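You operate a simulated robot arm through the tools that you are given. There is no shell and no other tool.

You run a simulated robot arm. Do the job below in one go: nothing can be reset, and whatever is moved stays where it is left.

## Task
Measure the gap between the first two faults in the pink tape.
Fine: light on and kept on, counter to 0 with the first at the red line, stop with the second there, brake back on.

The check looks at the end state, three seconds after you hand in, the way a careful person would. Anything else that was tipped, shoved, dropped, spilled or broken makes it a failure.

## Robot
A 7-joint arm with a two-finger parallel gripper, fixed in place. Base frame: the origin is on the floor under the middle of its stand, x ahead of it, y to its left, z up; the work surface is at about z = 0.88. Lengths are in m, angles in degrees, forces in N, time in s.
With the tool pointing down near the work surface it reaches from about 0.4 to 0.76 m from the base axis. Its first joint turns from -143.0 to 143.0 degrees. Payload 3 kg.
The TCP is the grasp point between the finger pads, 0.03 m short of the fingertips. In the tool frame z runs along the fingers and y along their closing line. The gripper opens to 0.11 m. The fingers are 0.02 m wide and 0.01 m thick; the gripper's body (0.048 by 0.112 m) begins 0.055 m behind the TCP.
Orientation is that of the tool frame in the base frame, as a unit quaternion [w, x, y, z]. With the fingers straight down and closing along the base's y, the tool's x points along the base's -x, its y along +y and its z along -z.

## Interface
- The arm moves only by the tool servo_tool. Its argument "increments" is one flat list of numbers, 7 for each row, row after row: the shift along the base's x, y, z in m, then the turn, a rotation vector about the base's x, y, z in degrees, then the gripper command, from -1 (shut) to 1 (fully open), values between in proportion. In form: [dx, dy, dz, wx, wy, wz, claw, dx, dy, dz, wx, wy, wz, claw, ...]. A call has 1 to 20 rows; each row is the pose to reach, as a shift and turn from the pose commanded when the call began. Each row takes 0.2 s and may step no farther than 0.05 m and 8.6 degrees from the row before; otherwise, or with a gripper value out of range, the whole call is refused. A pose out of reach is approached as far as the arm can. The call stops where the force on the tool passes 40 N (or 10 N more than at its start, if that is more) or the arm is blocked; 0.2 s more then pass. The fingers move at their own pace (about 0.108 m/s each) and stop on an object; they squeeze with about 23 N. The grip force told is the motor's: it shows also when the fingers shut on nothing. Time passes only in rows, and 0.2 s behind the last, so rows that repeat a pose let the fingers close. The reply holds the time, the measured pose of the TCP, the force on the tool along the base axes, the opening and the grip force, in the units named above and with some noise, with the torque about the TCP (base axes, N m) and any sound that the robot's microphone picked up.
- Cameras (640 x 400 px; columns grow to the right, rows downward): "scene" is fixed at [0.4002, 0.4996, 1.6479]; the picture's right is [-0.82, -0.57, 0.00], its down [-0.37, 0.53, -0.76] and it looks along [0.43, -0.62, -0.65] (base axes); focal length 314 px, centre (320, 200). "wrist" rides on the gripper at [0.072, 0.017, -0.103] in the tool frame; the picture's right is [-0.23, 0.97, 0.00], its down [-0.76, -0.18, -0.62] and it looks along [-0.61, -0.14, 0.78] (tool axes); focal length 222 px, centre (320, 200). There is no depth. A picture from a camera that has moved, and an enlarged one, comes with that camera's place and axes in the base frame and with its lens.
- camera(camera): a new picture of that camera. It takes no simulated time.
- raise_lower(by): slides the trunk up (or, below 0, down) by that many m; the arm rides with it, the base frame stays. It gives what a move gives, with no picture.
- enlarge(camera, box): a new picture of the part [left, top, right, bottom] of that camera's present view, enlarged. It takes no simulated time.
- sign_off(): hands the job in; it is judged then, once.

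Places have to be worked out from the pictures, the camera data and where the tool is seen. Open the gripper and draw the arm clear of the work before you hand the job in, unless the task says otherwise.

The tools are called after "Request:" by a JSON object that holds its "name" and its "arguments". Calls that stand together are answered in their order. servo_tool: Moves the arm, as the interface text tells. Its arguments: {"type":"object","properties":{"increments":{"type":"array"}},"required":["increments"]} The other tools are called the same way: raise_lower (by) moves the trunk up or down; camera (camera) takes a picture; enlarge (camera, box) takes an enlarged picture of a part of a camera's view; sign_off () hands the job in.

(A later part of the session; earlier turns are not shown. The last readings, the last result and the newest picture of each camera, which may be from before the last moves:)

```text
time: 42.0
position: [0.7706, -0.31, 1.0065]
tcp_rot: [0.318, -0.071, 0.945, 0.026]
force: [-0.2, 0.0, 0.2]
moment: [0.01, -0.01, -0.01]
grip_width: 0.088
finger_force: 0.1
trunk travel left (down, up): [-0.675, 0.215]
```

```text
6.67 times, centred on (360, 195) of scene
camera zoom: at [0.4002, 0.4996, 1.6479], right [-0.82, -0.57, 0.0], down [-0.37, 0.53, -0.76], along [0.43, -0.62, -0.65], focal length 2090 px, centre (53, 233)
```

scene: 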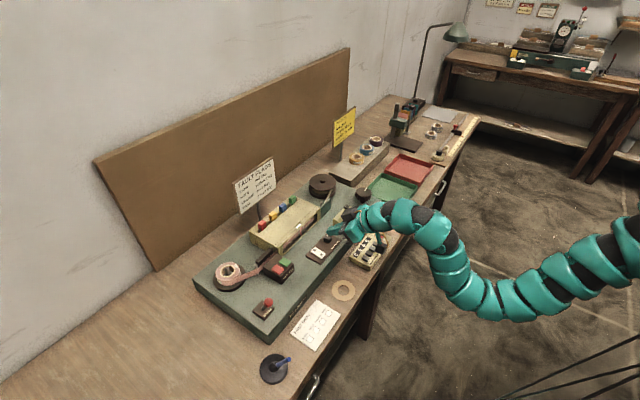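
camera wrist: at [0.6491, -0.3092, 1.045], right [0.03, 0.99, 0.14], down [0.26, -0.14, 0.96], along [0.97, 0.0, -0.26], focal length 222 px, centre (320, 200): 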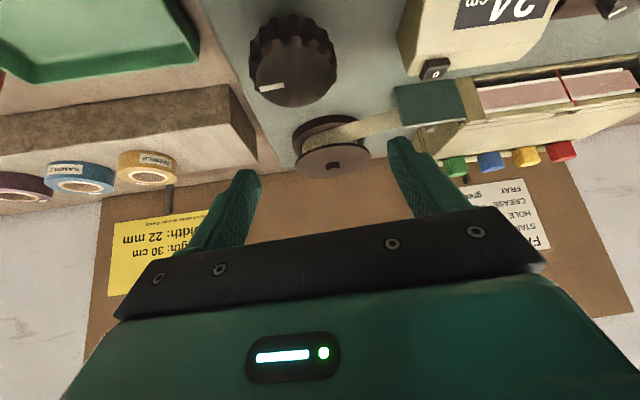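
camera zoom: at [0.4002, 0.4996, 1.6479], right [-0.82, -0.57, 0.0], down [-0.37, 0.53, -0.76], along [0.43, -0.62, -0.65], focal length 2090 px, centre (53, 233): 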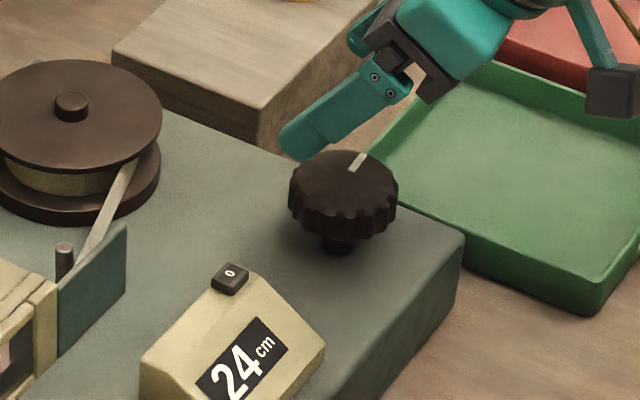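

I'm above the knob, fingers straddling it. I'll descend, grip and turn 17° (about 4.5 cm).

Request:
{"name": "servo_tool", "arguments": {"increments": [0.001, -0.003, -0.03, 0, 0, -3, 0.6, 0.0014, -0.004, -0.06, 0, 0, -4.6, 0.6, 0.0014, -0.004, -0.0875, 0, 0, -4.6, 0.6, 0.0014, -0.004, -0.0875, 0, 0, -4.6, -1, 0.0014, -0.004, -0.0875, 0, 0, -4.6, -1, 0.0014, -0.004, -0.0875, 0, 0, -10.6, -1, 0.0014, -0.004, -0.0875, 0, 0, -16.6, -1, 0.0014, -0.004, -0.0875, 0, 0, -21.6, -1, 0.0014, -0.004, -0.0875, 0, 0, -21.6, -1]}}

Request:
{"name": "enlarge", "arguments": {"camera": "scene", "box": [320, 170, 400, 230]}}

Request:
{"name": "enlarge", "arguments": {"camera": "scene", "box": [285, 213, 320, 247]}}

```text
time: 44.0
position: [0.7733, -0.3143, 0.9208]
tcp_rot: [0.317, 0.107, 0.942, -0.034]
force: [-3.3, 15.4, -1.9]
moment: [-0.11, 1.3, 0.03]
grip_width: 0.0571
finger_force: 45.3
trunk travel left (down, up): [-0.675, 0.215]
```

```text
6.67 times, centred on (360, 200) of scene
camera zoom: at [0.4002, 0.4996, 1.6479], right [-0.82, -0.57, 0.0], down [-0.37, 0.53, -0.76], along [0.43, -0.62, -0.65], focal length 2090 px, centre (53, 200)
```

zoom: 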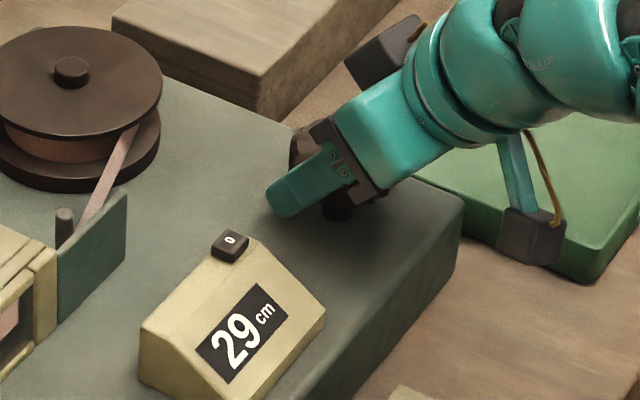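

```text
11.76 times, centred on (302, 230) of scene
camera zoom: at [0.4002, 0.4996, 1.6479], right [-0.82, -0.57, 0.0], down [-0.37, 0.53, -0.76], along [0.43, -0.62, -0.65], focal length 3689 px, centre (526, -153)
```

zoom: 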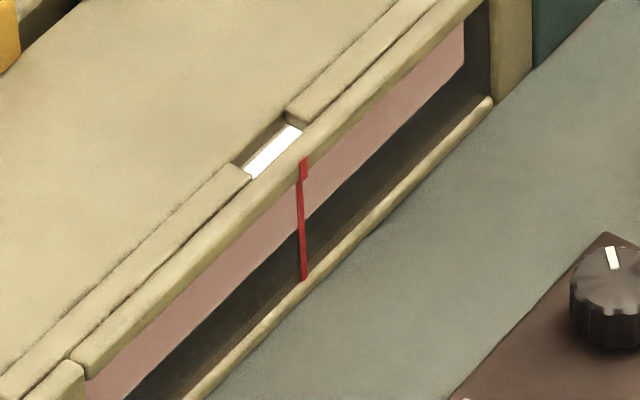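

Counter 29 with no fault visible in the lower part. I'll keep turning another 17° (to about 33–34 cm).

Request:
{"name": "servo_tool", "arguments": {"increments": [0, 0.001, 0, 0, 0, -6, -1, -0.001, 0.002, 0, 0, 0, -12, -1, -0.001, 0.002, 0, 0, 0, -17, -1, -0.001, 0.002, 0, 0, 0, -17, -1]}}

Request:
{"name": "enlarge", "arguments": {"camera": "scene", "box": [320, 170, 400, 230]}}

Request:
{"name": "enlarge", "arguments": {"camera": "scene", "box": [285, 213, 320, 247]}}

```text
time: 45.0
position: [0.7719, -0.3143, 0.9201]
tcp_rot: [0.309, 0.245, 0.915, -0.082]
force: [15.1, 11.5, 6.4]
moment: [-0.42, 0.18, 0.04]
grip_width: 0.0566
finger_force: 45.0
trunk travel left (down, up): [-0.675, 0.215]
```

```text
6.67 times, centred on (360, 200) of scene
camera zoom: at [0.4002, 0.4996, 1.6479], right [-0.82, -0.57, 0.0], down [-0.37, 0.53, -0.76], along [0.43, -0.62, -0.65], focal length 2090 px, centre (53, 200)
```

zoom: 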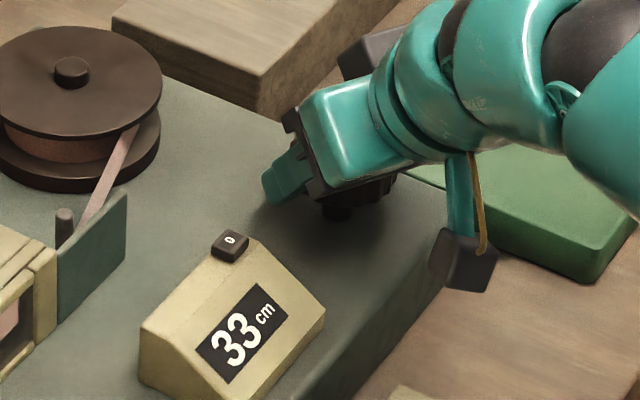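

```text
11.76 times, centred on (302, 230) of scene
camera zoom: at [0.4002, 0.4996, 1.6479], right [-0.82, -0.57, 0.0], down [-0.37, 0.53, -0.76], along [0.43, -0.62, -0.65], focal length 3689 px, centre (526, -153)
```

zoom: 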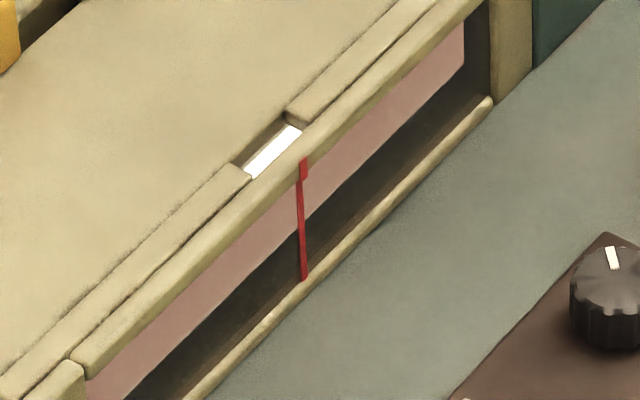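

Counter 33 and still clean as far as I can see. One more 14° turn, then another full look with the wrist camera.

Request:
{"name": "servo_tool", "arguments": {"increments": [0.001, 0.001, 0, 0, 0, -5, -1, 0.002, 0.001, 0, 0, 0, -10, -1, 0.002, 0.001, 0, 0, 0, -14, -1, 0.002, 0.001, 0, 0, 0, -14, -1]}}

Request:
{"name": "enlarge", "arguments": {"camera": "scene", "box": [320, 170, 400, 230]}}

Request:
{"name": "enlarge", "arguments": {"camera": "scene", "box": [285, 213, 320, 247]}}

```text
time: 46.0
position: [0.7739, -0.3126, 0.9204]
tcp_rot: [0.295, 0.355, 0.879, -0.119]
force: [5.5, 9.0, 7.7]
moment: [0.25, 1.29, 0.01]
grip_width: 0.0569
finger_force: 44.9
trunk travel left (down, up): [-0.675, 0.215]
```

```text
6.67 times, centred on (360, 200) of scene
camera zoom: at [0.4002, 0.4996, 1.6479], right [-0.82, -0.57, 0.0], down [-0.37, 0.53, -0.76], along [0.43, -0.62, -0.65], focal length 2090 px, centre (53, 200)
```

zoom: 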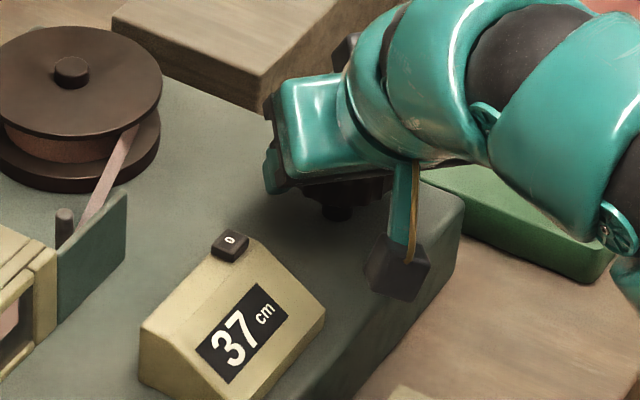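

```text
11.76 times, centred on (302, 230) of scene
camera zoom: at [0.4002, 0.4996, 1.6479], right [-0.82, -0.57, 0.0], down [-0.37, 0.53, -0.76], along [0.43, -0.62, -0.65], focal length 3689 px, centre (526, -153)
```

zoom: 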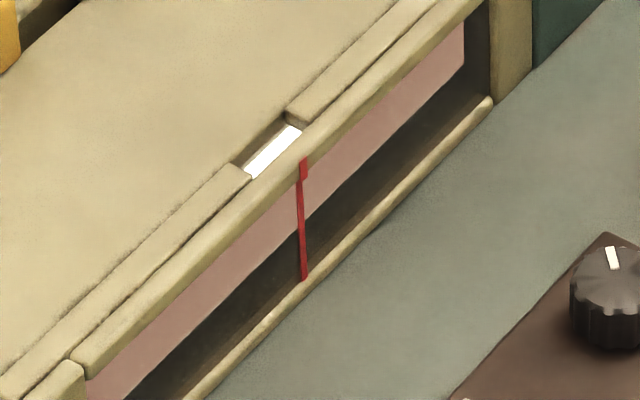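

Counter 37. I'll release, lift and return to the viewing pose.

Request:
{"name": "servo_tool", "arguments": {"increments": [0, 0, 0, 0, 0, 0, 0.6, 0, 0, 0, 0, 0, 0, 0.6, 0, 0, 0.04, 0, 0, 0, 0.6, 0, 0, 0.083, 0, 0, 0, 0.6, -0.01, 0.03, 0.083, 0, 0, 8, 0.6, -0.02, 0.07, 0.083, 0, 0, 16, 0, -0.03, 0.11, 0.083, 0, 0, 24, -1, -0.038, 0.15, 0.083, 0, 0, 32, -1, -0.045, 0.19, 0.083, 0, 0, 40, -1, -0.052, 0.235, 0.083, 0, 0, 47, -1, -0.055, 0.2776, 0.083, 0, 0, 52.6, -1]}}

Request:
{"name": "servo_tool", "arguments": {"increments": [0, 0, 0, 0.97, -6.4, 0, -1, 0, 0, 0, 1.94, -12.86, 0, -1, 0, 0, 0, 1.94, -12.86, 0, -1]}}

Request:
{"name": "enlarge", "arguments": {"camera": "wrist", "box": [225, 90, 310, 155]}}

Request:
{"name": "enlarge", "arguments": {"camera": "wrist", "box": [295, 85, 380, 150]}}

Request:
{"name": "enlarge", "arguments": {"camera": "scene", "box": [230, 160, 400, 280]}}

```text
time: 48.4
position: [0.7184, -0.0358, 1.0026]
tcp_rot: [0.317, -0.071, 0.945, 0.025]
force: [-0.6, 0.6, 0.4]
moment: [-0.01, 0.02, 0.01]
grip_width: 0.0001
finger_force: 23.2
trunk travel left (down, up): [-0.675, 0.215]
```

```text
time: 49.2
position: [0.7182, -0.0361, 1.0021]
tcp_rot: [0.423, -0.068, 0.903, 0.033]
force: [0.3, -0.2, 0.7]
moment: [-0.01, 0.0, 0.02]
grip_width: 0.0
finger_force: 22.8
trunk travel left (down, up): [-0.675, 0.215]
```

```text
6.15 times, centred on (268, 122) of wrist
camera zoom: at [0.5908, -0.0375, 1.0124], right [0.0, 0.98, 0.18], down [0.04, -0.18, 0.98], along [1.0, 0.01, -0.04], focal length 1367 px, centre (643, 677)
```

zoom: 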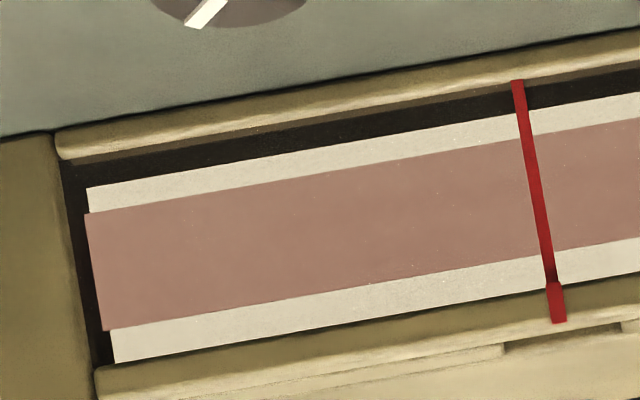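

```text
6.15 times, centred on (338, 118) of wrist
camera zoom: at [0.5908, -0.0375, 1.0124], right [0.0, 0.98, 0.18], down [0.04, -0.18, 0.98], along [1.0, 0.01, -0.04], focal length 1367 px, centre (212, 708)
```

zoom: 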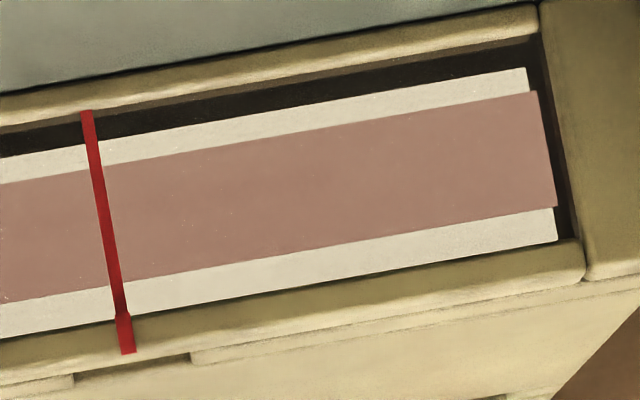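

```text
3.33 times, centred on (315, 220) of scene
camera zoom: at [0.4002, 0.4996, 1.6479], right [-0.82, -0.57, 0.0], down [-0.37, 0.53, -0.76], along [0.43, -0.62, -0.65], focal length 1045 px, centre (337, 133)
```

zoom: 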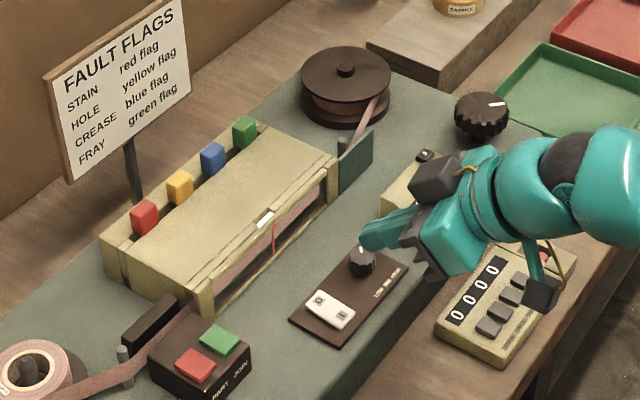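

Another 14 cm of clean tape. Back to the knob for the next stroke.

Request:
{"name": "servo_tool", "arguments": {"increments": [0.005, -0.035, 0.002, -0.97, 6.4, 0, -1, 0.012, -0.075, 0.003, -1.94, 12.86, 0, -1, 0.02, -0.115, 0.003, -1.94, 12.86, 0, -1, 0.03, -0.155, 0.003, -1.94, 12.86, 0, -1, 0.038, -0.195, 0.003, -1.94, 12.86, 0, 0.3, 0.045, -0.235, 0.003, -1.94, 12.86, 0, 0.6, 0.0535, -0.2765, 0.003, -1.94, 12.86, 0, 0.6, 0.0535, -0.2765, 0.003, -1.94, 12.86, 0, 0.6]}}

Request:
{"name": "servo_tool", "arguments": {"increments": [0, 0, -0.03, 0, 0, -3, 0.6, 0, 0, -0.06, 0, 0, -4.6, 0.6, 0, 0, -0.086, 0, 0, -4.6, 0.6, 0, 0, -0.086, 0, 0, -4.6, -1, 0, 0, -0.086, 0, 0, -4.6, -1, 0, 0, -0.086, 0, 0, -10.6, -1, 0, 0, -0.086, 0, 0, -16.6, -1, 0, 0, -0.086, 0, 0, -21.6, -1, 0, 0, -0.086, 0, 0, -21.6, -1]}}

Request:
{"name": "enlarge", "arguments": {"camera": "scene", "box": [320, 170, 400, 230]}}

Request:
{"name": "enlarge", "arguments": {"camera": "scene", "box": [285, 213, 320, 247]}}

```text
time: 51.0
position: [0.7724, -0.3118, 1.0075]
tcp_rot: [0.318, -0.072, 0.945, 0.025]
force: [0.2, -0.1, -0.2]
moment: [0.01, 0.04, 0.01]
grip_width: 0.0882
finger_force: 0.0
trunk travel left (down, up): [-0.675, 0.215]
```

```text
time: 53.0
position: [0.7736, -0.3137, 0.9213]
tcp_rot: [0.317, 0.108, 0.941, -0.035]
force: [6.0, -16.3, 3.3]
moment: [-0.18, 1.27, -0.02]
grip_width: 0.0575
finger_force: 44.8
trunk travel left (down, up): [-0.675, 0.215]
```

```text
6.67 times, centred on (360, 200) of scene
camera zoom: at [0.4002, 0.4996, 1.6479], right [-0.82, -0.57, 0.0], down [-0.37, 0.53, -0.76], along [0.43, -0.62, -0.65], focal length 2090 px, centre (53, 200)
```

zoom: 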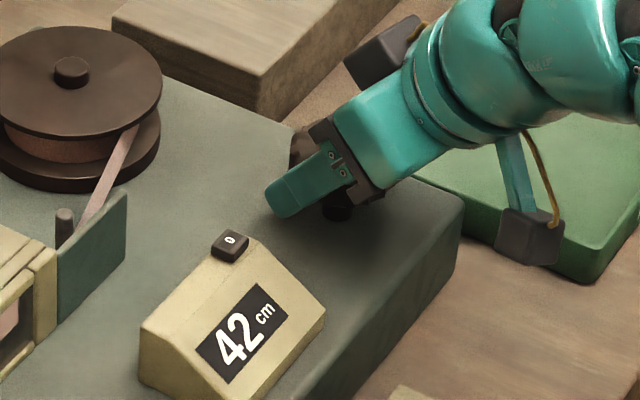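

```text
11.76 times, centred on (302, 230) of scene
camera zoom: at [0.4002, 0.4996, 1.6479], right [-0.82, -0.57, 0.0], down [-0.37, 0.53, -0.76], along [0.43, -0.62, -0.65], focal length 3689 px, centre (526, -153)
```

zoom: 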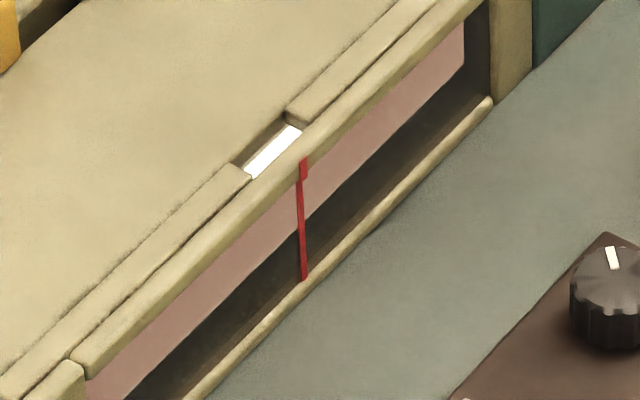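

Counter 42, clean so far. Another 17° turn.

Request:
{"name": "servo_tool", "arguments": {"increments": [0, -0.001, 0, 0, 0, -6, -1, 0, -0.001, 0, 0, 0, -12, -1, 0, -0.001, 0, 0, 0, -17, -1, 0, -0.001, 0, 0, 0, -17, -1]}}

Request:
{"name": "enlarge", "arguments": {"camera": "scene", "box": [320, 170, 400, 230]}}

Request:
{"name": "enlarge", "arguments": {"camera": "scene", "box": [285, 213, 320, 247]}}

```text
time: 54.0
position: [0.7734, -0.3134, 0.919]
tcp_rot: [0.308, 0.245, 0.916, -0.08]
force: [13.4, -9.4, 11.8]
moment: [0.17, 0.4, -0.02]
grip_width: 0.0577
finger_force: 45.3
trunk travel left (down, up): [-0.675, 0.215]
```

```text
6.67 times, centred on (360, 200) of scene
camera zoom: at [0.4002, 0.4996, 1.6479], right [-0.82, -0.57, 0.0], down [-0.37, 0.53, -0.76], along [0.43, -0.62, -0.65], focal length 2090 px, centre (53, 200)
```

zoom: 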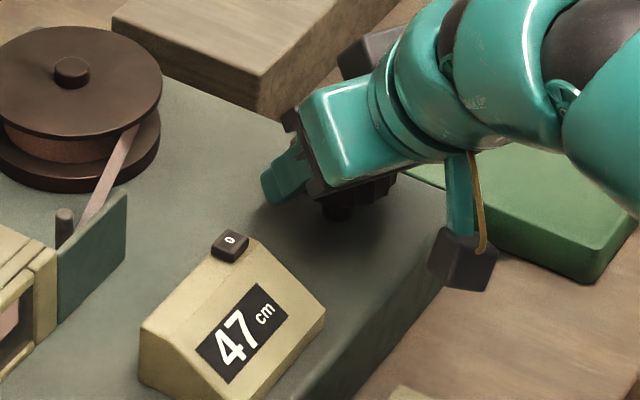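

```text
11.76 times, centred on (302, 230) of scene
camera zoom: at [0.4002, 0.4996, 1.6479], right [-0.82, -0.57, 0.0], down [-0.37, 0.53, -0.76], along [0.43, -0.62, -0.65], focal length 3689 px, centre (526, -153)
```

zoom: 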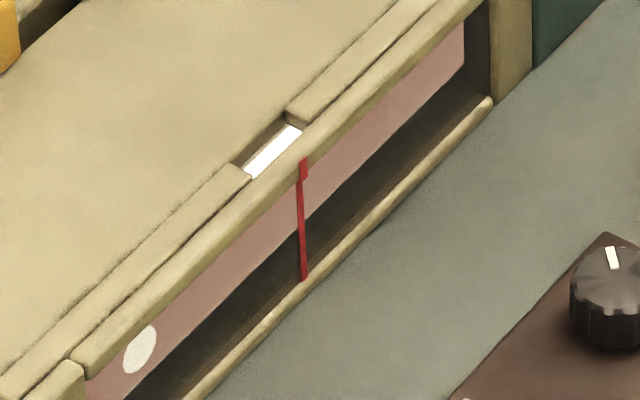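

The first fault has appeared: a hole at the window's left end (counter 47). I'll turn 12° (about 3.2 cm) to bring it closer to the line.

Request:
{"name": "servo_tool", "arguments": {"increments": [0, -0.001, 0, 0, 0, -4, -1, 0, -0.001, 0, 0, 0, -8, -1, 0, -0.001, 0, 0, 0, -12, -1, 0, -0.001, 0, 0, 0, -12, -1]}}

Request:
{"name": "enlarge", "arguments": {"camera": "scene", "box": [320, 170, 400, 230]}}

Request:
{"name": "enlarge", "arguments": {"camera": "scene", "box": [285, 213, 320, 247]}}

```text
time: 55.0
position: [0.7728, -0.3134, 0.9206]
tcp_rot: [0.298, 0.339, 0.885, -0.111]
force: [18.7, 1.8, 9.9]
moment: [-0.3, -0.47, 0.04]
grip_width: 0.058
finger_force: 45.2
trunk travel left (down, up): [-0.675, 0.215]
```

```text
6.67 times, centred on (360, 200) of scene
camera zoom: at [0.4002, 0.4996, 1.6479], right [-0.82, -0.57, 0.0], down [-0.37, 0.53, -0.76], along [0.43, -0.62, -0.65], focal length 2090 px, centre (53, 200)
```

zoom: 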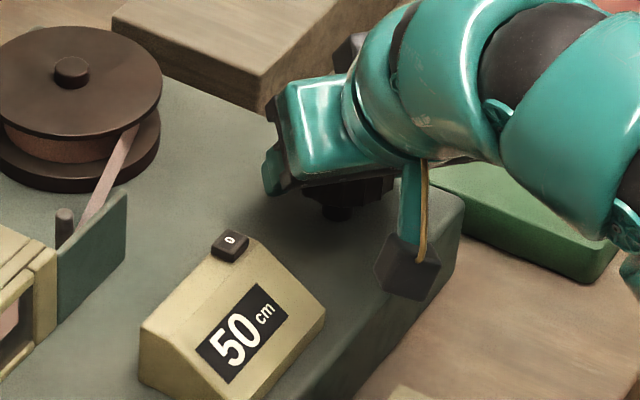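

```text
11.76 times, centred on (302, 230) of scene
camera zoom: at [0.4002, 0.4996, 1.6479], right [-0.82, -0.57, 0.0], down [-0.37, 0.53, -0.76], along [0.43, -0.62, -0.65], focal length 3689 px, centre (526, -153)
```

zoom: 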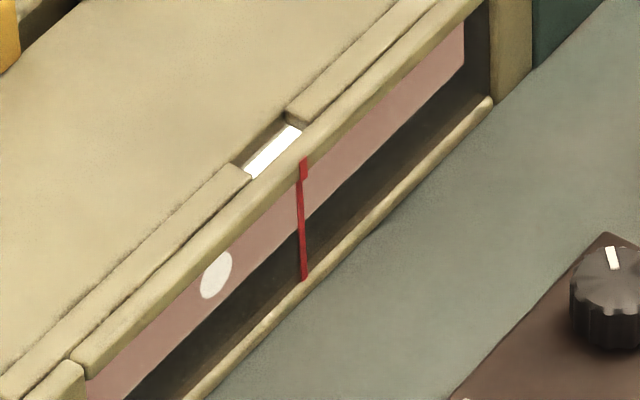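

The hole is now about 2–3.5 cm short of the line, allowing for parallax. I'll release and measure it properly from directly in front.

Request:
{"name": "servo_tool", "arguments": {"increments": [0, 0, 0, 0, 0, 0, 0.6, 0, 0, 0, 0, 0, 0, 0.6, 0, 0, 0.04, 0, 0, 0, 0.6, 0, 0, 0.083, 0, 0, 0, 0.6, -0.01, 0.03, 0.083, 0, 0, 8, 0.6, -0.02, 0.07, 0.083, 0, 0, 16, 0, -0.03, 0.11, 0.083, 0, 0, 24, -1, -0.038, 0.15, 0.083, 0, 0, 32, -1, -0.045, 0.19, 0.083, 0, 0, 40, -1, -0.052, 0.235, 0.083, 0, 0, 46, -1, -0.055, 0.2754, 0.083, 0, 0, 50.6, -1]}}

Request:
{"name": "servo_tool", "arguments": {"increments": [0, 0, 0, 0.97, -6.4, 0, -1, 0, 0, 0, 1.94, -12.86, 0, -1, 0, 0, 0, 1.94, -12.86, 0, -1]}}

Request:
{"name": "enlarge", "arguments": {"camera": "wrist", "box": [225, 90, 310, 155]}}

Request:
{"name": "enlarge", "arguments": {"camera": "wrist", "box": [295, 85, 380, 150]}}

Request:
{"name": "camera", "arguments": {"camera": "wrist"}}

```text
time: 57.4
position: [0.7162, -0.0402, 1.0036]
tcp_rot: [0.317, -0.072, 0.945, 0.025]
force: [-0.4, 0.7, 0.5]
moment: [0.02, 0.01, 0.03]
grip_width: 0.0
finger_force: 22.7
trunk travel left (down, up): [-0.675, 0.215]
```

```text
time: 58.2
position: [0.7175, -0.0399, 1.0038]
tcp_rot: [0.422, -0.069, 0.903, 0.034]
force: [-1.1, 0.1, -0.4]
moment: [-0.03, 0.01, 0.0]
grip_width: 0.0
finger_force: 22.9
trunk travel left (down, up): [-0.675, 0.215]
```

```text
6.15 times, centred on (268, 122) of wrist
camera zoom: at [0.5894, -0.0402, 1.0125], right [0.0, 0.98, 0.18], down [0.04, -0.18, 0.98], along [1.0, 0.01, -0.04], focal length 1367 px, centre (643, 677)
```

zoom: 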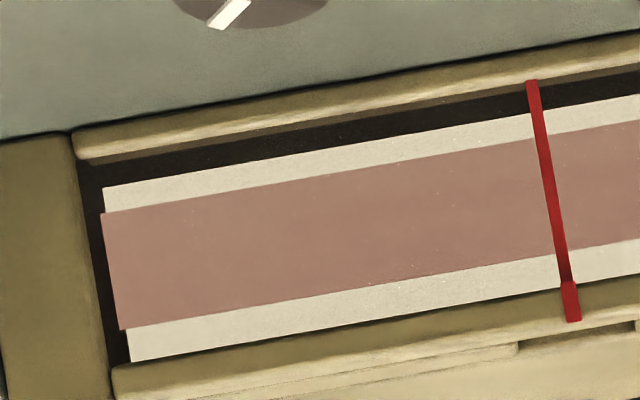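

```text
6.15 times, centred on (338, 118) of wrist
camera zoom: at [0.5894, -0.0402, 1.0125], right [0.0, 0.98, 0.18], down [0.04, -0.18, 0.98], along [1.0, 0.01, -0.04], focal length 1367 px, centre (212, 708)
```

zoom: 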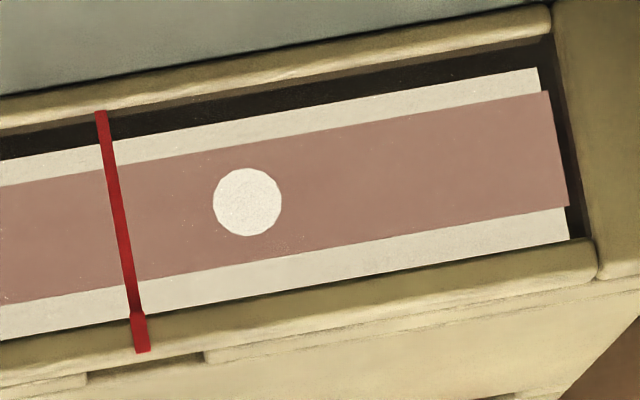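

```text
taken
camera wrist: at [0.5894, -0.0402, 1.0125], right [0.0, 0.98, 0.18], down [0.04, -0.18, 0.98], along [1.0, 0.01, -0.04], focal length 222 px, centre (320, 200)
```

wrist: 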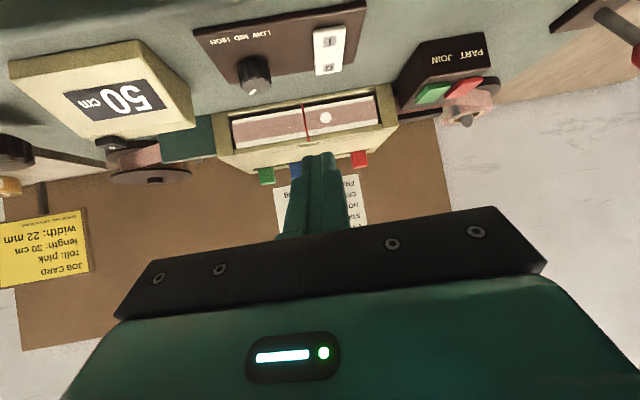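

The hole is 13 mm wide, with its centre 25–26 mm short of the red line as seen square-on; no other fault is ahead of it. I'll go back to the knob for about 9° more.

Request:
{"name": "servo_tool", "arguments": {"increments": [0.005, -0.035, 0.002, -0.97, 6.4, 0, -1, 0.012, -0.075, 0.003, -1.94, 12.86, 0, -1, 0.02, -0.115, 0.003, -1.94, 12.86, 0, -1, 0.03, -0.155, 0.003, -1.94, 12.86, 0, -1, 0.038, -0.195, 0.003, -1.94, 12.86, 0, 0.3, 0.045, -0.235, 0.003, -1.94, 12.86, 0, 0.6, 0.0545, -0.2735, 0.003, -1.94, 12.86, 0, 0.6, 0.0545, -0.2735, 0.003, -1.94, 12.86, 0, 0.6]}}

Request:
{"name": "servo_tool", "arguments": {"increments": [0, 0, -0.03, 0, 0, -3, 0.6, 0, 0, -0.06, 0, 0, -6, 0.6, 0, 0, -0.086, 0, 0, -8.6, 0.6, 0, 0, -0.086, 0, 0, -8.6, -1, 0, 0, -0.086, 0, 0, -8.6, -1, 0, 0, -0.086, 0, 0, -8.6, -1]}}

Request:
{"name": "enlarge", "arguments": {"camera": "scene", "box": [285, 213, 320, 247]}}

```text
time: 60.0
position: [0.7715, -0.3129, 1.0065]
tcp_rot: [0.317, -0.071, 0.945, 0.025]
force: [-0.2, 0.3, 0.4]
moment: [0.0, -0.01, -0.03]
grip_width: 0.088
finger_force: 0.1
trunk travel left (down, up): [-0.675, 0.215]
```

```text
time: 61.4
position: [0.7708, -0.3147, 0.9198]
tcp_rot: [0.318, 0.0, 0.948, 0.002]
force: [-0.6, 0.4, -1.4]
moment: [-0.18, 0.4, 0.01]
grip_width: 0.0577
finger_force: 45.1
trunk travel left (down, up): [-0.675, 0.215]
```

```text
11.76 times, centred on (302, 230) of scene
camera zoom: at [0.4002, 0.4996, 1.6479], right [-0.82, -0.57, 0.0], down [-0.37, 0.53, -0.76], along [0.43, -0.62, -0.65], focal length 3689 px, centre (526, -153)
```

zoom: 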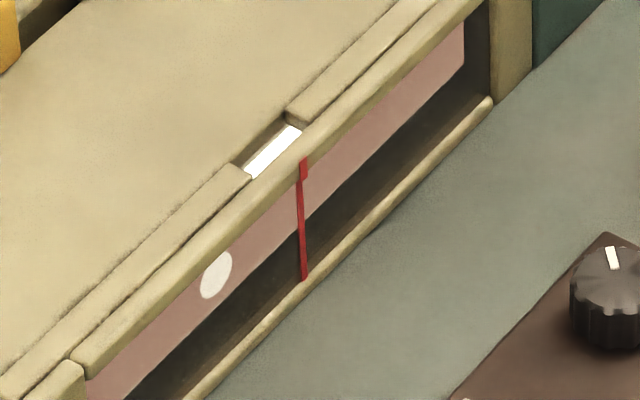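

Gripping didn't shift the tape. Now I'll turn 8.5° and compare with where the hole should appear.

Request:
{"name": "servo_tool", "arguments": {"increments": [0, 0, 0, 0, 0, -3, -1, 0, 0, 0, 0, 0, -6, -1, 0, 0, 0, 0, 0, -8.5, -1, 0, 0, 0, 0, 0, -8.5, -1]}}

Request:
{"name": "enlarge", "arguments": {"camera": "scene", "box": [285, 213, 320, 247]}}

Request:
{"name": "enlarge", "arguments": {"camera": "scene", "box": [320, 170, 400, 230]}}

```text
time: 62.4
position: [0.7705, -0.3135, 0.9186]
tcp_rot: [0.317, 0.07, 0.946, -0.023]
force: [-3.6, 0.7, -8.0]
moment: [-0.3, -0.58, -0.04]
grip_width: 0.0576
finger_force: 45.4
trunk travel left (down, up): [-0.675, 0.215]
```

```text
11.76 times, centred on (302, 230) of scene
camera zoom: at [0.4002, 0.4996, 1.6479], right [-0.82, -0.57, 0.0], down [-0.37, 0.53, -0.76], along [0.43, -0.62, -0.65], focal length 3689 px, centre (526, -153)
```

zoom: 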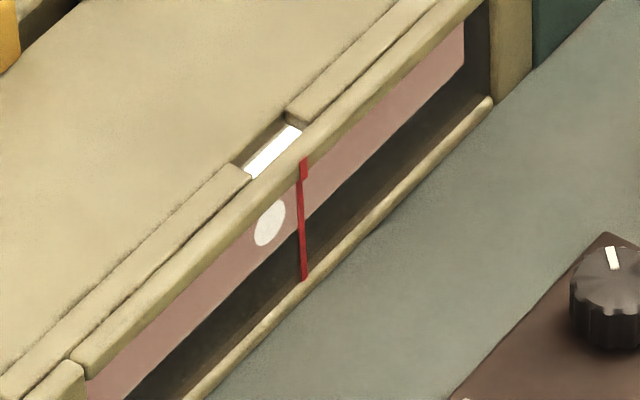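

```text
6.67 times, centred on (360, 200) of scene
camera zoom: at [0.4002, 0.4996, 1.6479], right [-0.82, -0.57, 0.0], down [-0.37, 0.53, -0.76], along [0.43, -0.62, -0.65], focal length 2090 px, centre (53, 200)
```

zoom: 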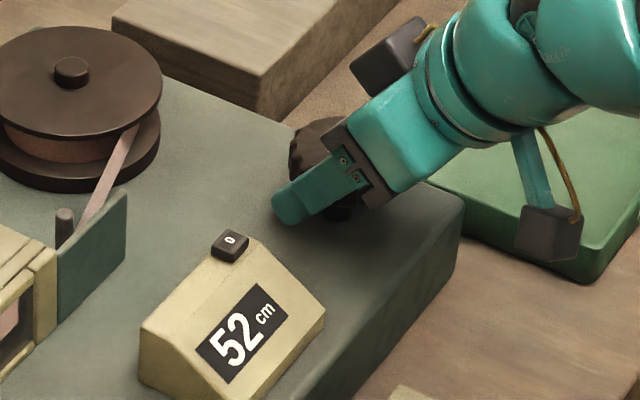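

The hole is now within about 1.5 mm by the fixed camera's geometry. I'll nudge 0.5° more, then verify square-on with the wrist camera.

Request:
{"name": "servo_tool", "arguments": {"increments": [0, 0, 0, 0, 0, -0.5, -1, 0, 0, 0, 0, 0, -0.5, -1]}}

Request:
{"name": "servo_tool", "arguments": {"increments": [0, 0, 0, 0, 0, 0, 0.6, 0, 0, 0, 0, 0, 0, 0.6, 0, 0, 0.04, 0, 0, 0, 0.6, 0, 0, 0.083, 0, 0, 0, 0.6, -0.008, 0.035, 0.083, 0, 0, 3, 0.6, -0.016, 0.075, 0.083, 0, 0, 6, 0, -0.024, 0.115, 0.083, 0, 0, 9, -1, -0.032, 0.155, 0.083, 0, 0, 12, -1, -0.04, 0.195, 0.083, 0, 0, 15, -1, -0.047, 0.235, 0.083, 0, 0, 17, -1, -0.053, 0.2735, 0.083, 0, 0, 17.6, -1]}}

Request:
{"name": "servo_tool", "arguments": {"increments": [0, 0, 0, 0.97, -6.4, 0, -1, 0, 0, 0, 1.94, -12.86, 0, -1, 0, 0, 0, 1.94, -12.86, 0, -1]}}

Request:
{"name": "enlarge", "arguments": {"camera": "wrist", "box": [270, 90, 340, 145]}}

Request:
{"name": "enlarge", "arguments": {"camera": "scene", "box": [285, 213, 320, 247]}}

Request:
{"name": "enlarge", "arguments": {"camera": "wrist", "box": [225, 80, 400, 190]}}

```text
time: 63.0
position: [0.7694, -0.3146, 0.9185]
tcp_rot: [0.316, 0.074, 0.945, -0.024]
force: [-6.6, 1.3, -11.0]
moment: [-0.75, -0.54, 0.03]
grip_width: 0.0577
finger_force: 45.0
trunk travel left (down, up): [-0.675, 0.215]
```

```text
time: 65.4
position: [0.7164, -0.037, 1.0011]
tcp_rot: [0.317, -0.072, 0.945, 0.025]
force: [0.2, -0.2, 0.6]
moment: [0.02, 0.03, -0.01]
grip_width: 0.0001
finger_force: 23.4
trunk travel left (down, up): [-0.675, 0.215]
```

```text
time: 66.2
position: [0.7173, -0.0394, 1.0033]
tcp_rot: [0.422, -0.068, 0.903, 0.034]
force: [0.4, 0.1, -0.2]
moment: [0.01, -0.01, 0.0]
grip_width: 0.0001
finger_force: 23.0
trunk travel left (down, up): [-0.675, 0.215]
```

```text
7.27 times, centred on (305, 118) of wrist
camera zoom: at [0.59, -0.0395, 1.0123], right [0.0, 0.98, 0.18], down [0.04, -0.18, 0.98], along [1.0, 0.01, -0.04], focal length 1615 px, centre (429, 800)
```

zoom: 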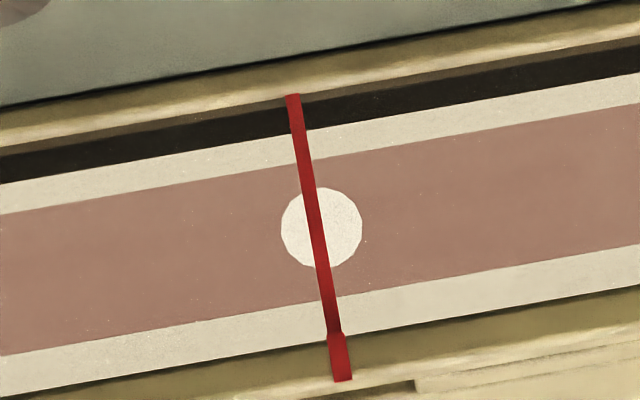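

```text
11.76 times, centred on (302, 230) of scene
camera zoom: at [0.4002, 0.4996, 1.6479], right [-0.82, -0.57, 0.0], down [-0.37, 0.53, -0.76], along [0.43, -0.62, -0.65], focal length 3689 px, centre (526, -153)
```

zoom: 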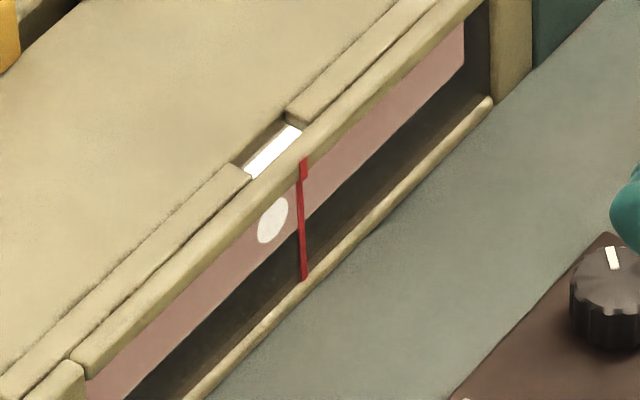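

```text
3.64 times, centred on (312, 135) of wrist
camera zoom: at [0.59, -0.0395, 1.0123], right [0.0, 0.98, 0.18], down [0.04, -0.18, 0.98], along [1.0, 0.01, -0.04], focal length 808 px, centre (347, 436)
```

zoom: 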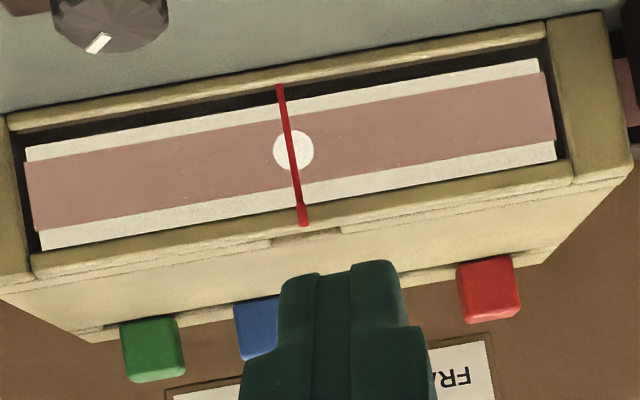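

The hole's centre is about 1 mm short of the red line, seen square-on, which is close enough to be "at the line". Next is the counter's "0" button: I'll move above it with the fingers closed and look before pressing.

Request:
{"name": "servo_tool", "arguments": {"increments": [0.005, -0.04, 0.003, -0.97, 6.4, 0, -1, 0.01, -0.08, 0.005, -1.94, 12.86, 0, -1, 0.015, -0.12, 0.005, -1.94, 12.86, 0, -1, 0.02, -0.16, 0.005, -1.94, 12.86, 0, -1, 0.02, -0.172, 0.005, -1.94, 12.86, 0, -1]}}

Request:
{"name": "camera", "arguments": {"camera": "wrist"}}

Request:
{"name": "enlarge", "arguments": {"camera": "wrist", "box": [240, 50, 400, 180]}}

Request:
{"name": "enlarge", "arguments": {"camera": "scene", "box": [320, 170, 400, 230]}}

```text
time: 67.4
position: [0.7393, -0.2112, 1.0066]
tcp_rot: [0.317, -0.07, 0.946, 0.025]
force: [-0.1, 0.0, -0.2]
moment: [0.01, 0.01, 0.04]
grip_width: 0.0
finger_force: 23.2
trunk travel left (down, up): [-0.675, 0.215]
```

```text
taken
camera wrist: at [0.6168, -0.2115, 1.0447], right [0.03, 0.99, 0.14], down [0.26, -0.14, 0.96], along [0.97, 0.0, -0.26], focal length 222 px, centre (320, 200)
```

wrist: 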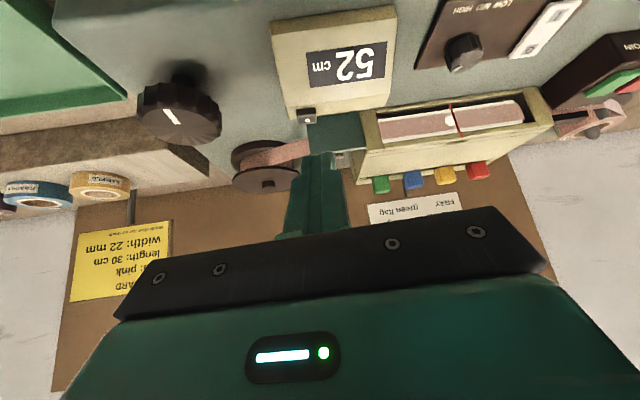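

```text
3.08 times, centred on (320, 115) of wrist
camera zoom: at [0.6168, -0.2115, 1.0447], right [0.03, 0.99, 0.14], down [0.26, -0.14, 0.96], along [0.97, 0.0, -0.26], focal length 684 px, centre (320, 462)
```

zoom: 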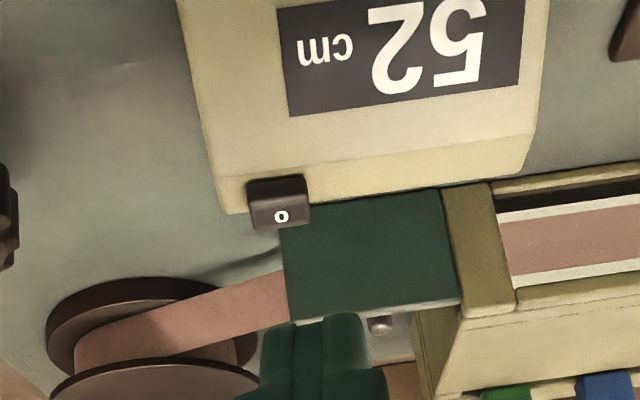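

```text
6.67 times, centred on (360, 200) of scene
camera zoom: at [0.4002, 0.4996, 1.6479], right [-0.82, -0.57, 0.0], down [-0.37, 0.53, -0.76], along [0.43, -0.62, -0.65], focal length 2090 px, centre (53, 200)
```

zoom: 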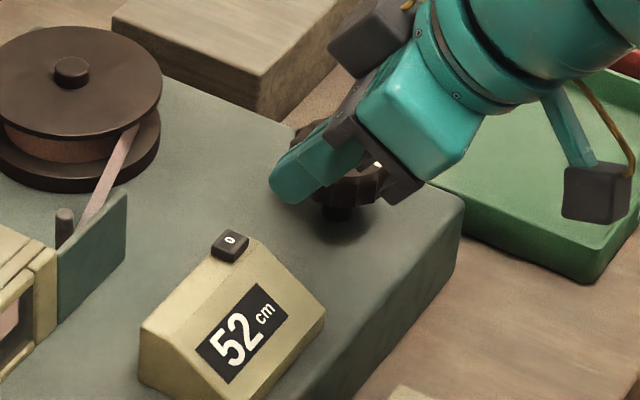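

The "0" button's top is at about (0.782, -0.212, 0.928). I'll put the fingertip edge just above it and check.

Request:
{"name": "servo_tool", "arguments": {"increments": [0.0163, -0.001, 0, 0, 0, 0, -1, 0.0327, -0.0023, 0, 0, 0, 0, -1, 0.0327, -0.0023, -0.02, 0, 0, 0, -1, 0.0327, -0.0023, -0.036, 0, 0, 0, -1, 0.0327, -0.0023, -0.036, 0, 0, 0, -1]}}

Request:
{"name": "enlarge", "arguments": {"camera": "wrist", "box": [240, 80, 400, 210]}}

Request:
{"name": "enlarge", "arguments": {"camera": "scene", "box": [330, 180, 370, 220]}}

```text
time: 68.6
position: [0.7712, -0.2139, 0.9708]
tcp_rot: [0.316, -0.071, 0.946, 0.025]
force: [-0.5, 0.7, -0.1]
moment: [-0.03, 0.02, 0.0]
grip_width: 0.0
finger_force: 23.1
trunk travel left (down, up): [-0.675, 0.215]
```

```text
3.08 times, centred on (320, 145) of wrist
camera zoom: at [0.6495, -0.2141, 1.0085], right [0.03, 0.99, 0.14], down [0.26, -0.14, 0.96], along [0.97, 0.0, -0.26], focal length 684 px, centre (320, 369)
```

zoom: 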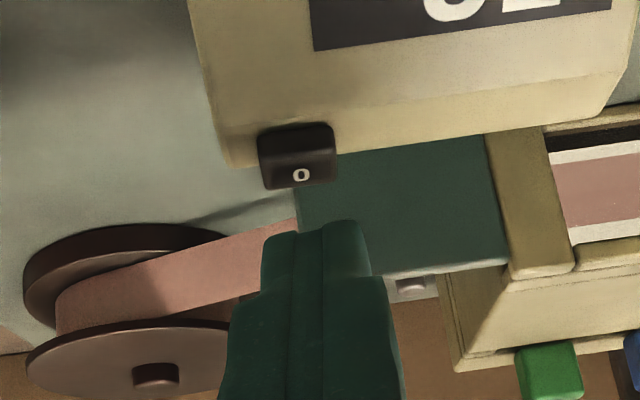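

```text
10.00 times, centred on (350, 200) of scene
camera zoom: at [0.4002, 0.4996, 1.6479], right [-0.82, -0.57, 0.0], down [-0.37, 0.53, -0.76], along [0.43, -0.62, -0.65], focal length 3136 px, centre (20, 200)
```

zoom: 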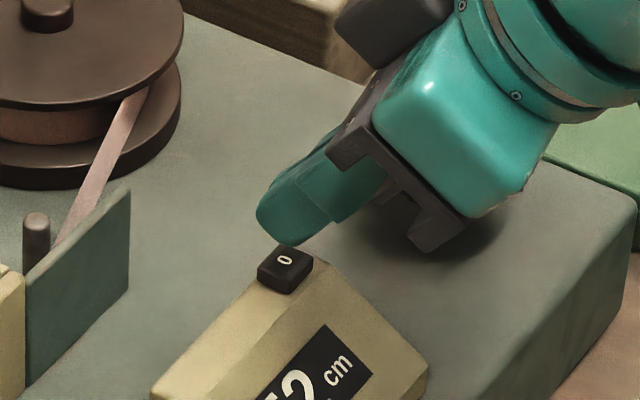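

The tip edge sits right over the button, with about 1 cm to go. I'll shift 2 mm forward and press down in small steps.

Request:
{"name": "servo_tool", "arguments": {"increments": [0.002, 0, -0.004, 0, 0, 0, -1, 0.002, 0, -0.008, 0, 0, 0, -1, 0.002, 0, -0.011, 0, 0, 0, -1, 0.002, 0, -0.013, 0, 0, 0, -1]}}

Request:
{"name": "enlarge", "arguments": {"camera": "scene", "box": [330, 185, 370, 225]}}

```text
time: 69.6
position: [0.773, -0.2147, 0.9578]
tcp_rot: [0.317, -0.071, 0.945, 0.026]
force: [-0.8, 0.5, 0.3]
moment: [0.01, 0.0, -0.05]
grip_width: 0.0
finger_force: 23.3
trunk travel left (down, up): [-0.675, 0.215]
```

```text
10.00 times, centred on (350, 205) of scene
camera zoom: at [0.4002, 0.4996, 1.6479], right [-0.82, -0.57, 0.0], down [-0.37, 0.53, -0.76], along [0.43, -0.62, -0.65], focal length 3136 px, centre (20, 150)
```

zoom: 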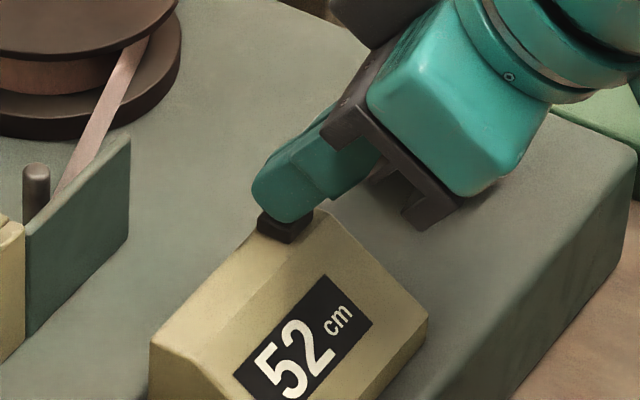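

The tip is hovering over the button with no force yet. I'll continue down gently.

Request:
{"name": "servo_tool", "arguments": {"increments": [0, 0, -0.002, 0, 0, 0, -1, 0, 0, -0.004, 0, 0, 0, -1, 0, 0, -0.006, 0, 0, 0, -1, 0, 0, -0.008, 0, 0, 0, -1]}}

Request:
{"name": "enlarge", "arguments": {"camera": "scene", "box": [330, 185, 370, 225]}}

```text
time: 70.6
position: [0.7731, -0.2136, 0.9522]
tcp_rot: [0.318, -0.071, 0.945, 0.025]
force: [2.2, -1.8, 8.2]
moment: [-0.01, -0.13, 0.05]
grip_width: 0.0001
finger_force: 23.0
trunk travel left (down, up): [-0.675, 0.215]
heard: click
```

```text
10.00 times, centred on (350, 205) of scene
camera zoom: at [0.4002, 0.4996, 1.6479], right [-0.82, -0.57, 0.0], down [-0.37, 0.53, -0.76], along [0.43, -0.62, -0.65], focal length 3136 px, centre (20, 150)
```

zoom: 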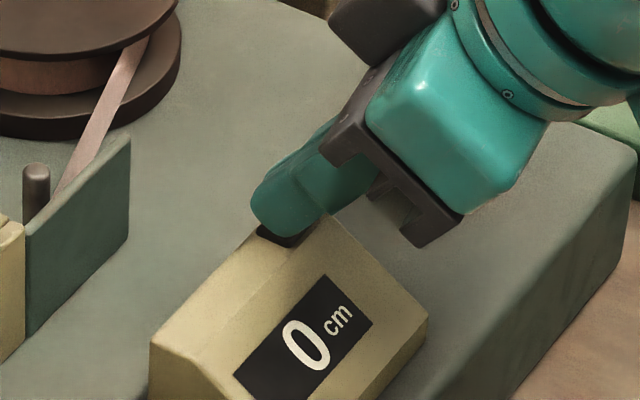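

A click, and the counter reads 0. I'll lift straight off the button and confirm the hole is still at the line.

Request:
{"name": "servo_tool", "arguments": {"increments": [0, 0, 0.02, 0, 0, 0, -1, 0, 0, 0.054, 0, 0, 0, -1, 0, -0.035, 0.054, 0, 0, 0, -1, 0, -0.075, 0.054, 0, 0, 0, 0.4, -0.0015, -0.1, 0.054, 0, 0, 0, 0.6, -0.0015, -0.1, 0.054, 0, 0, 0, 0.6]}}

Request:
{"name": "enlarge", "arguments": {"camera": "scene", "box": [285, 213, 320, 247]}}

Request:
{"name": "enlarge", "arguments": {"camera": "scene", "box": [320, 170, 400, 230]}}

```text
time: 72.0
position: [0.7685, -0.3148, 1.0041]
tcp_rot: [0.318, -0.071, 0.945, 0.024]
force: [0.7, 0.6, -0.1]
moment: [0.02, -0.05, -0.02]
grip_width: 0.0881
finger_force: 0.1
trunk travel left (down, up): [-0.675, 0.215]
```

```text
11.76 times, centred on (302, 230) of scene
camera zoom: at [0.4002, 0.4996, 1.6479], right [-0.82, -0.57, 0.0], down [-0.37, 0.53, -0.76], along [0.43, -0.62, -0.65], focal length 3689 px, centre (526, -153)
```

zoom: 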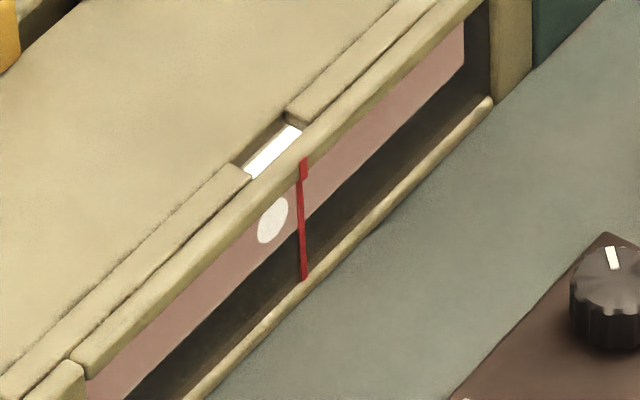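

```text
6.67 times, centred on (360, 200) of scene
camera zoom: at [0.4002, 0.4996, 1.6479], right [-0.82, -0.57, 0.0], down [-0.37, 0.53, -0.76], along [0.43, -0.62, -0.65], focal length 2090 px, centre (53, 200)
```

zoom: 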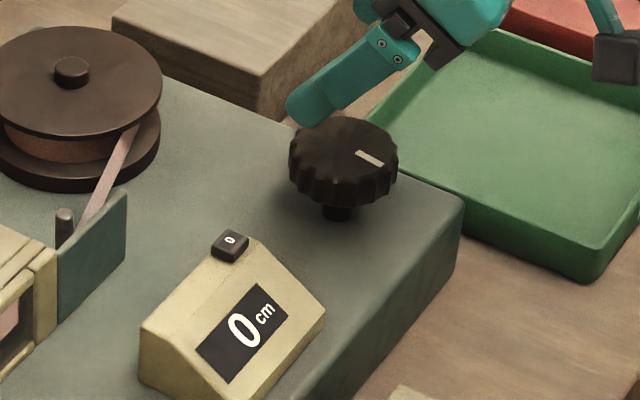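

The counter reads 0 with the hole still at the line. Before winding on, I'll look at the tape upstream between the reel and the box, in case the next fault already shows there.

Request:
{"name": "enlarge", "arguments": {"camera": "scene", "box": [225, 255, 275, 290]}}

Request:
{"name": "enlarge", "arguments": {"camera": "scene", "box": [250, 240, 290, 268]}}

```text
11.43 times, centred on (250, 272) of scene
camera zoom: at [0.4002, 0.4996, 1.6479], right [-0.82, -0.57, 0.0], down [-0.37, 0.53, -0.76], along [0.43, -0.62, -0.65], focal length 3584 px, centre (1120, -629)
```

zoom: 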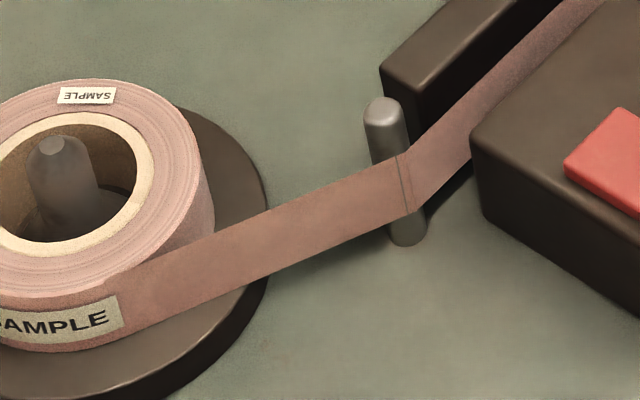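

```text
14.29 times, centred on (270, 254) of scene
camera zoom: at [0.4002, 0.4996, 1.6479], right [-0.82, -0.57, 0.0], down [-0.37, 0.53, -0.76], along [0.43, -0.62, -0.65], focal length 4480 px, centre (1034, -571)
```

zoom: 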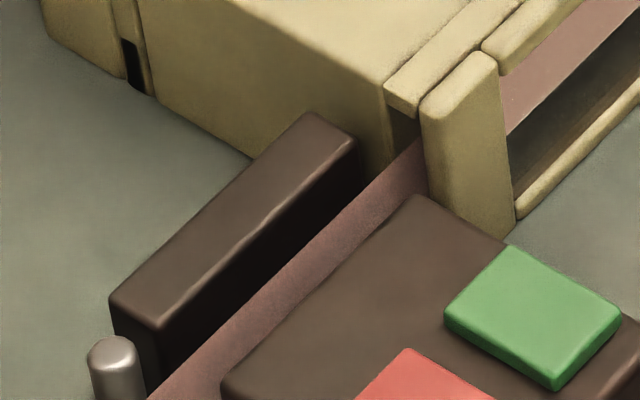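

No fault is visible upstream. I'll grip the knob again and turn 14° (about 3.8 cm).

Request:
{"name": "servo_tool", "arguments": {"increments": [0.002, 0.001, -0.03, 0, 0, -3, 0.6, 0.003, 0.001, -0.06, 0, 0, -4.6, 0.6, 0.003, 0.001, -0.0845, 0, 0, -4.6, 0.6, 0.003, 0.001, -0.0845, 0, 0, -4.6, -1, 0.003, 0.001, -0.0845, 0, 0, -4.6, -1, 0.003, 0.001, -0.0845, 0, 0, -9.6, -1, 0.003, 0.001, -0.0845, 0, 0, -14.6, -1, 0.003, 0.001, -0.0845, 0, 0, -18.6, -1, 0.003, 0.001, -0.0845, 0, 0, -18.6, -1]}}

Request:
{"name": "enlarge", "arguments": {"camera": "scene", "box": [285, 213, 320, 247]}}

Request:
{"name": "enlarge", "arguments": {"camera": "scene", "box": [320, 170, 400, 230]}}

```text
time: 74.0
position: [0.7751, -0.3165, 0.92]
tcp_rot: [0.316, 0.084, 0.945, -0.027]
force: [-3.1, -7.1, -3.7]
moment: [-0.42, 0.66, 0.0]
grip_width: 0.0573
finger_force: 45.3
trunk travel left (down, up): [-0.675, 0.215]
```

```text
11.76 times, centred on (302, 230) of scene
camera zoom: at [0.4002, 0.4996, 1.6479], right [-0.82, -0.57, 0.0], down [-0.37, 0.53, -0.76], along [0.43, -0.62, -0.65], focal length 3689 px, centre (526, -153)
```

zoom: 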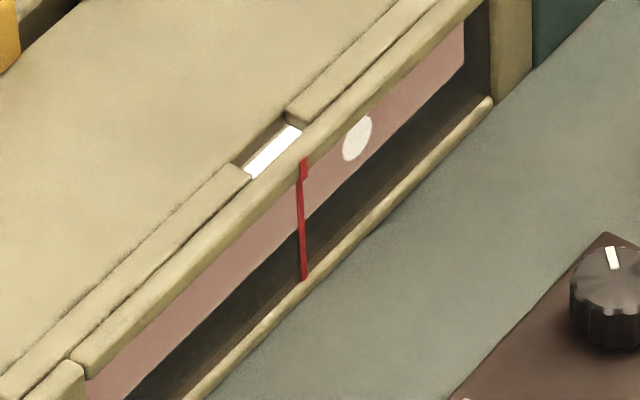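

```text
6.67 times, centred on (360, 200) of scene
camera zoom: at [0.4002, 0.4996, 1.6479], right [-0.82, -0.57, 0.0], down [-0.37, 0.53, -0.76], along [0.43, -0.62, -0.65], focal length 2090 px, centre (53, 200)
```

zoom: 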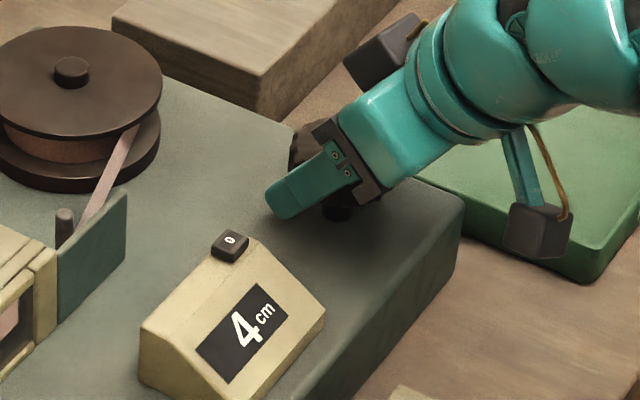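

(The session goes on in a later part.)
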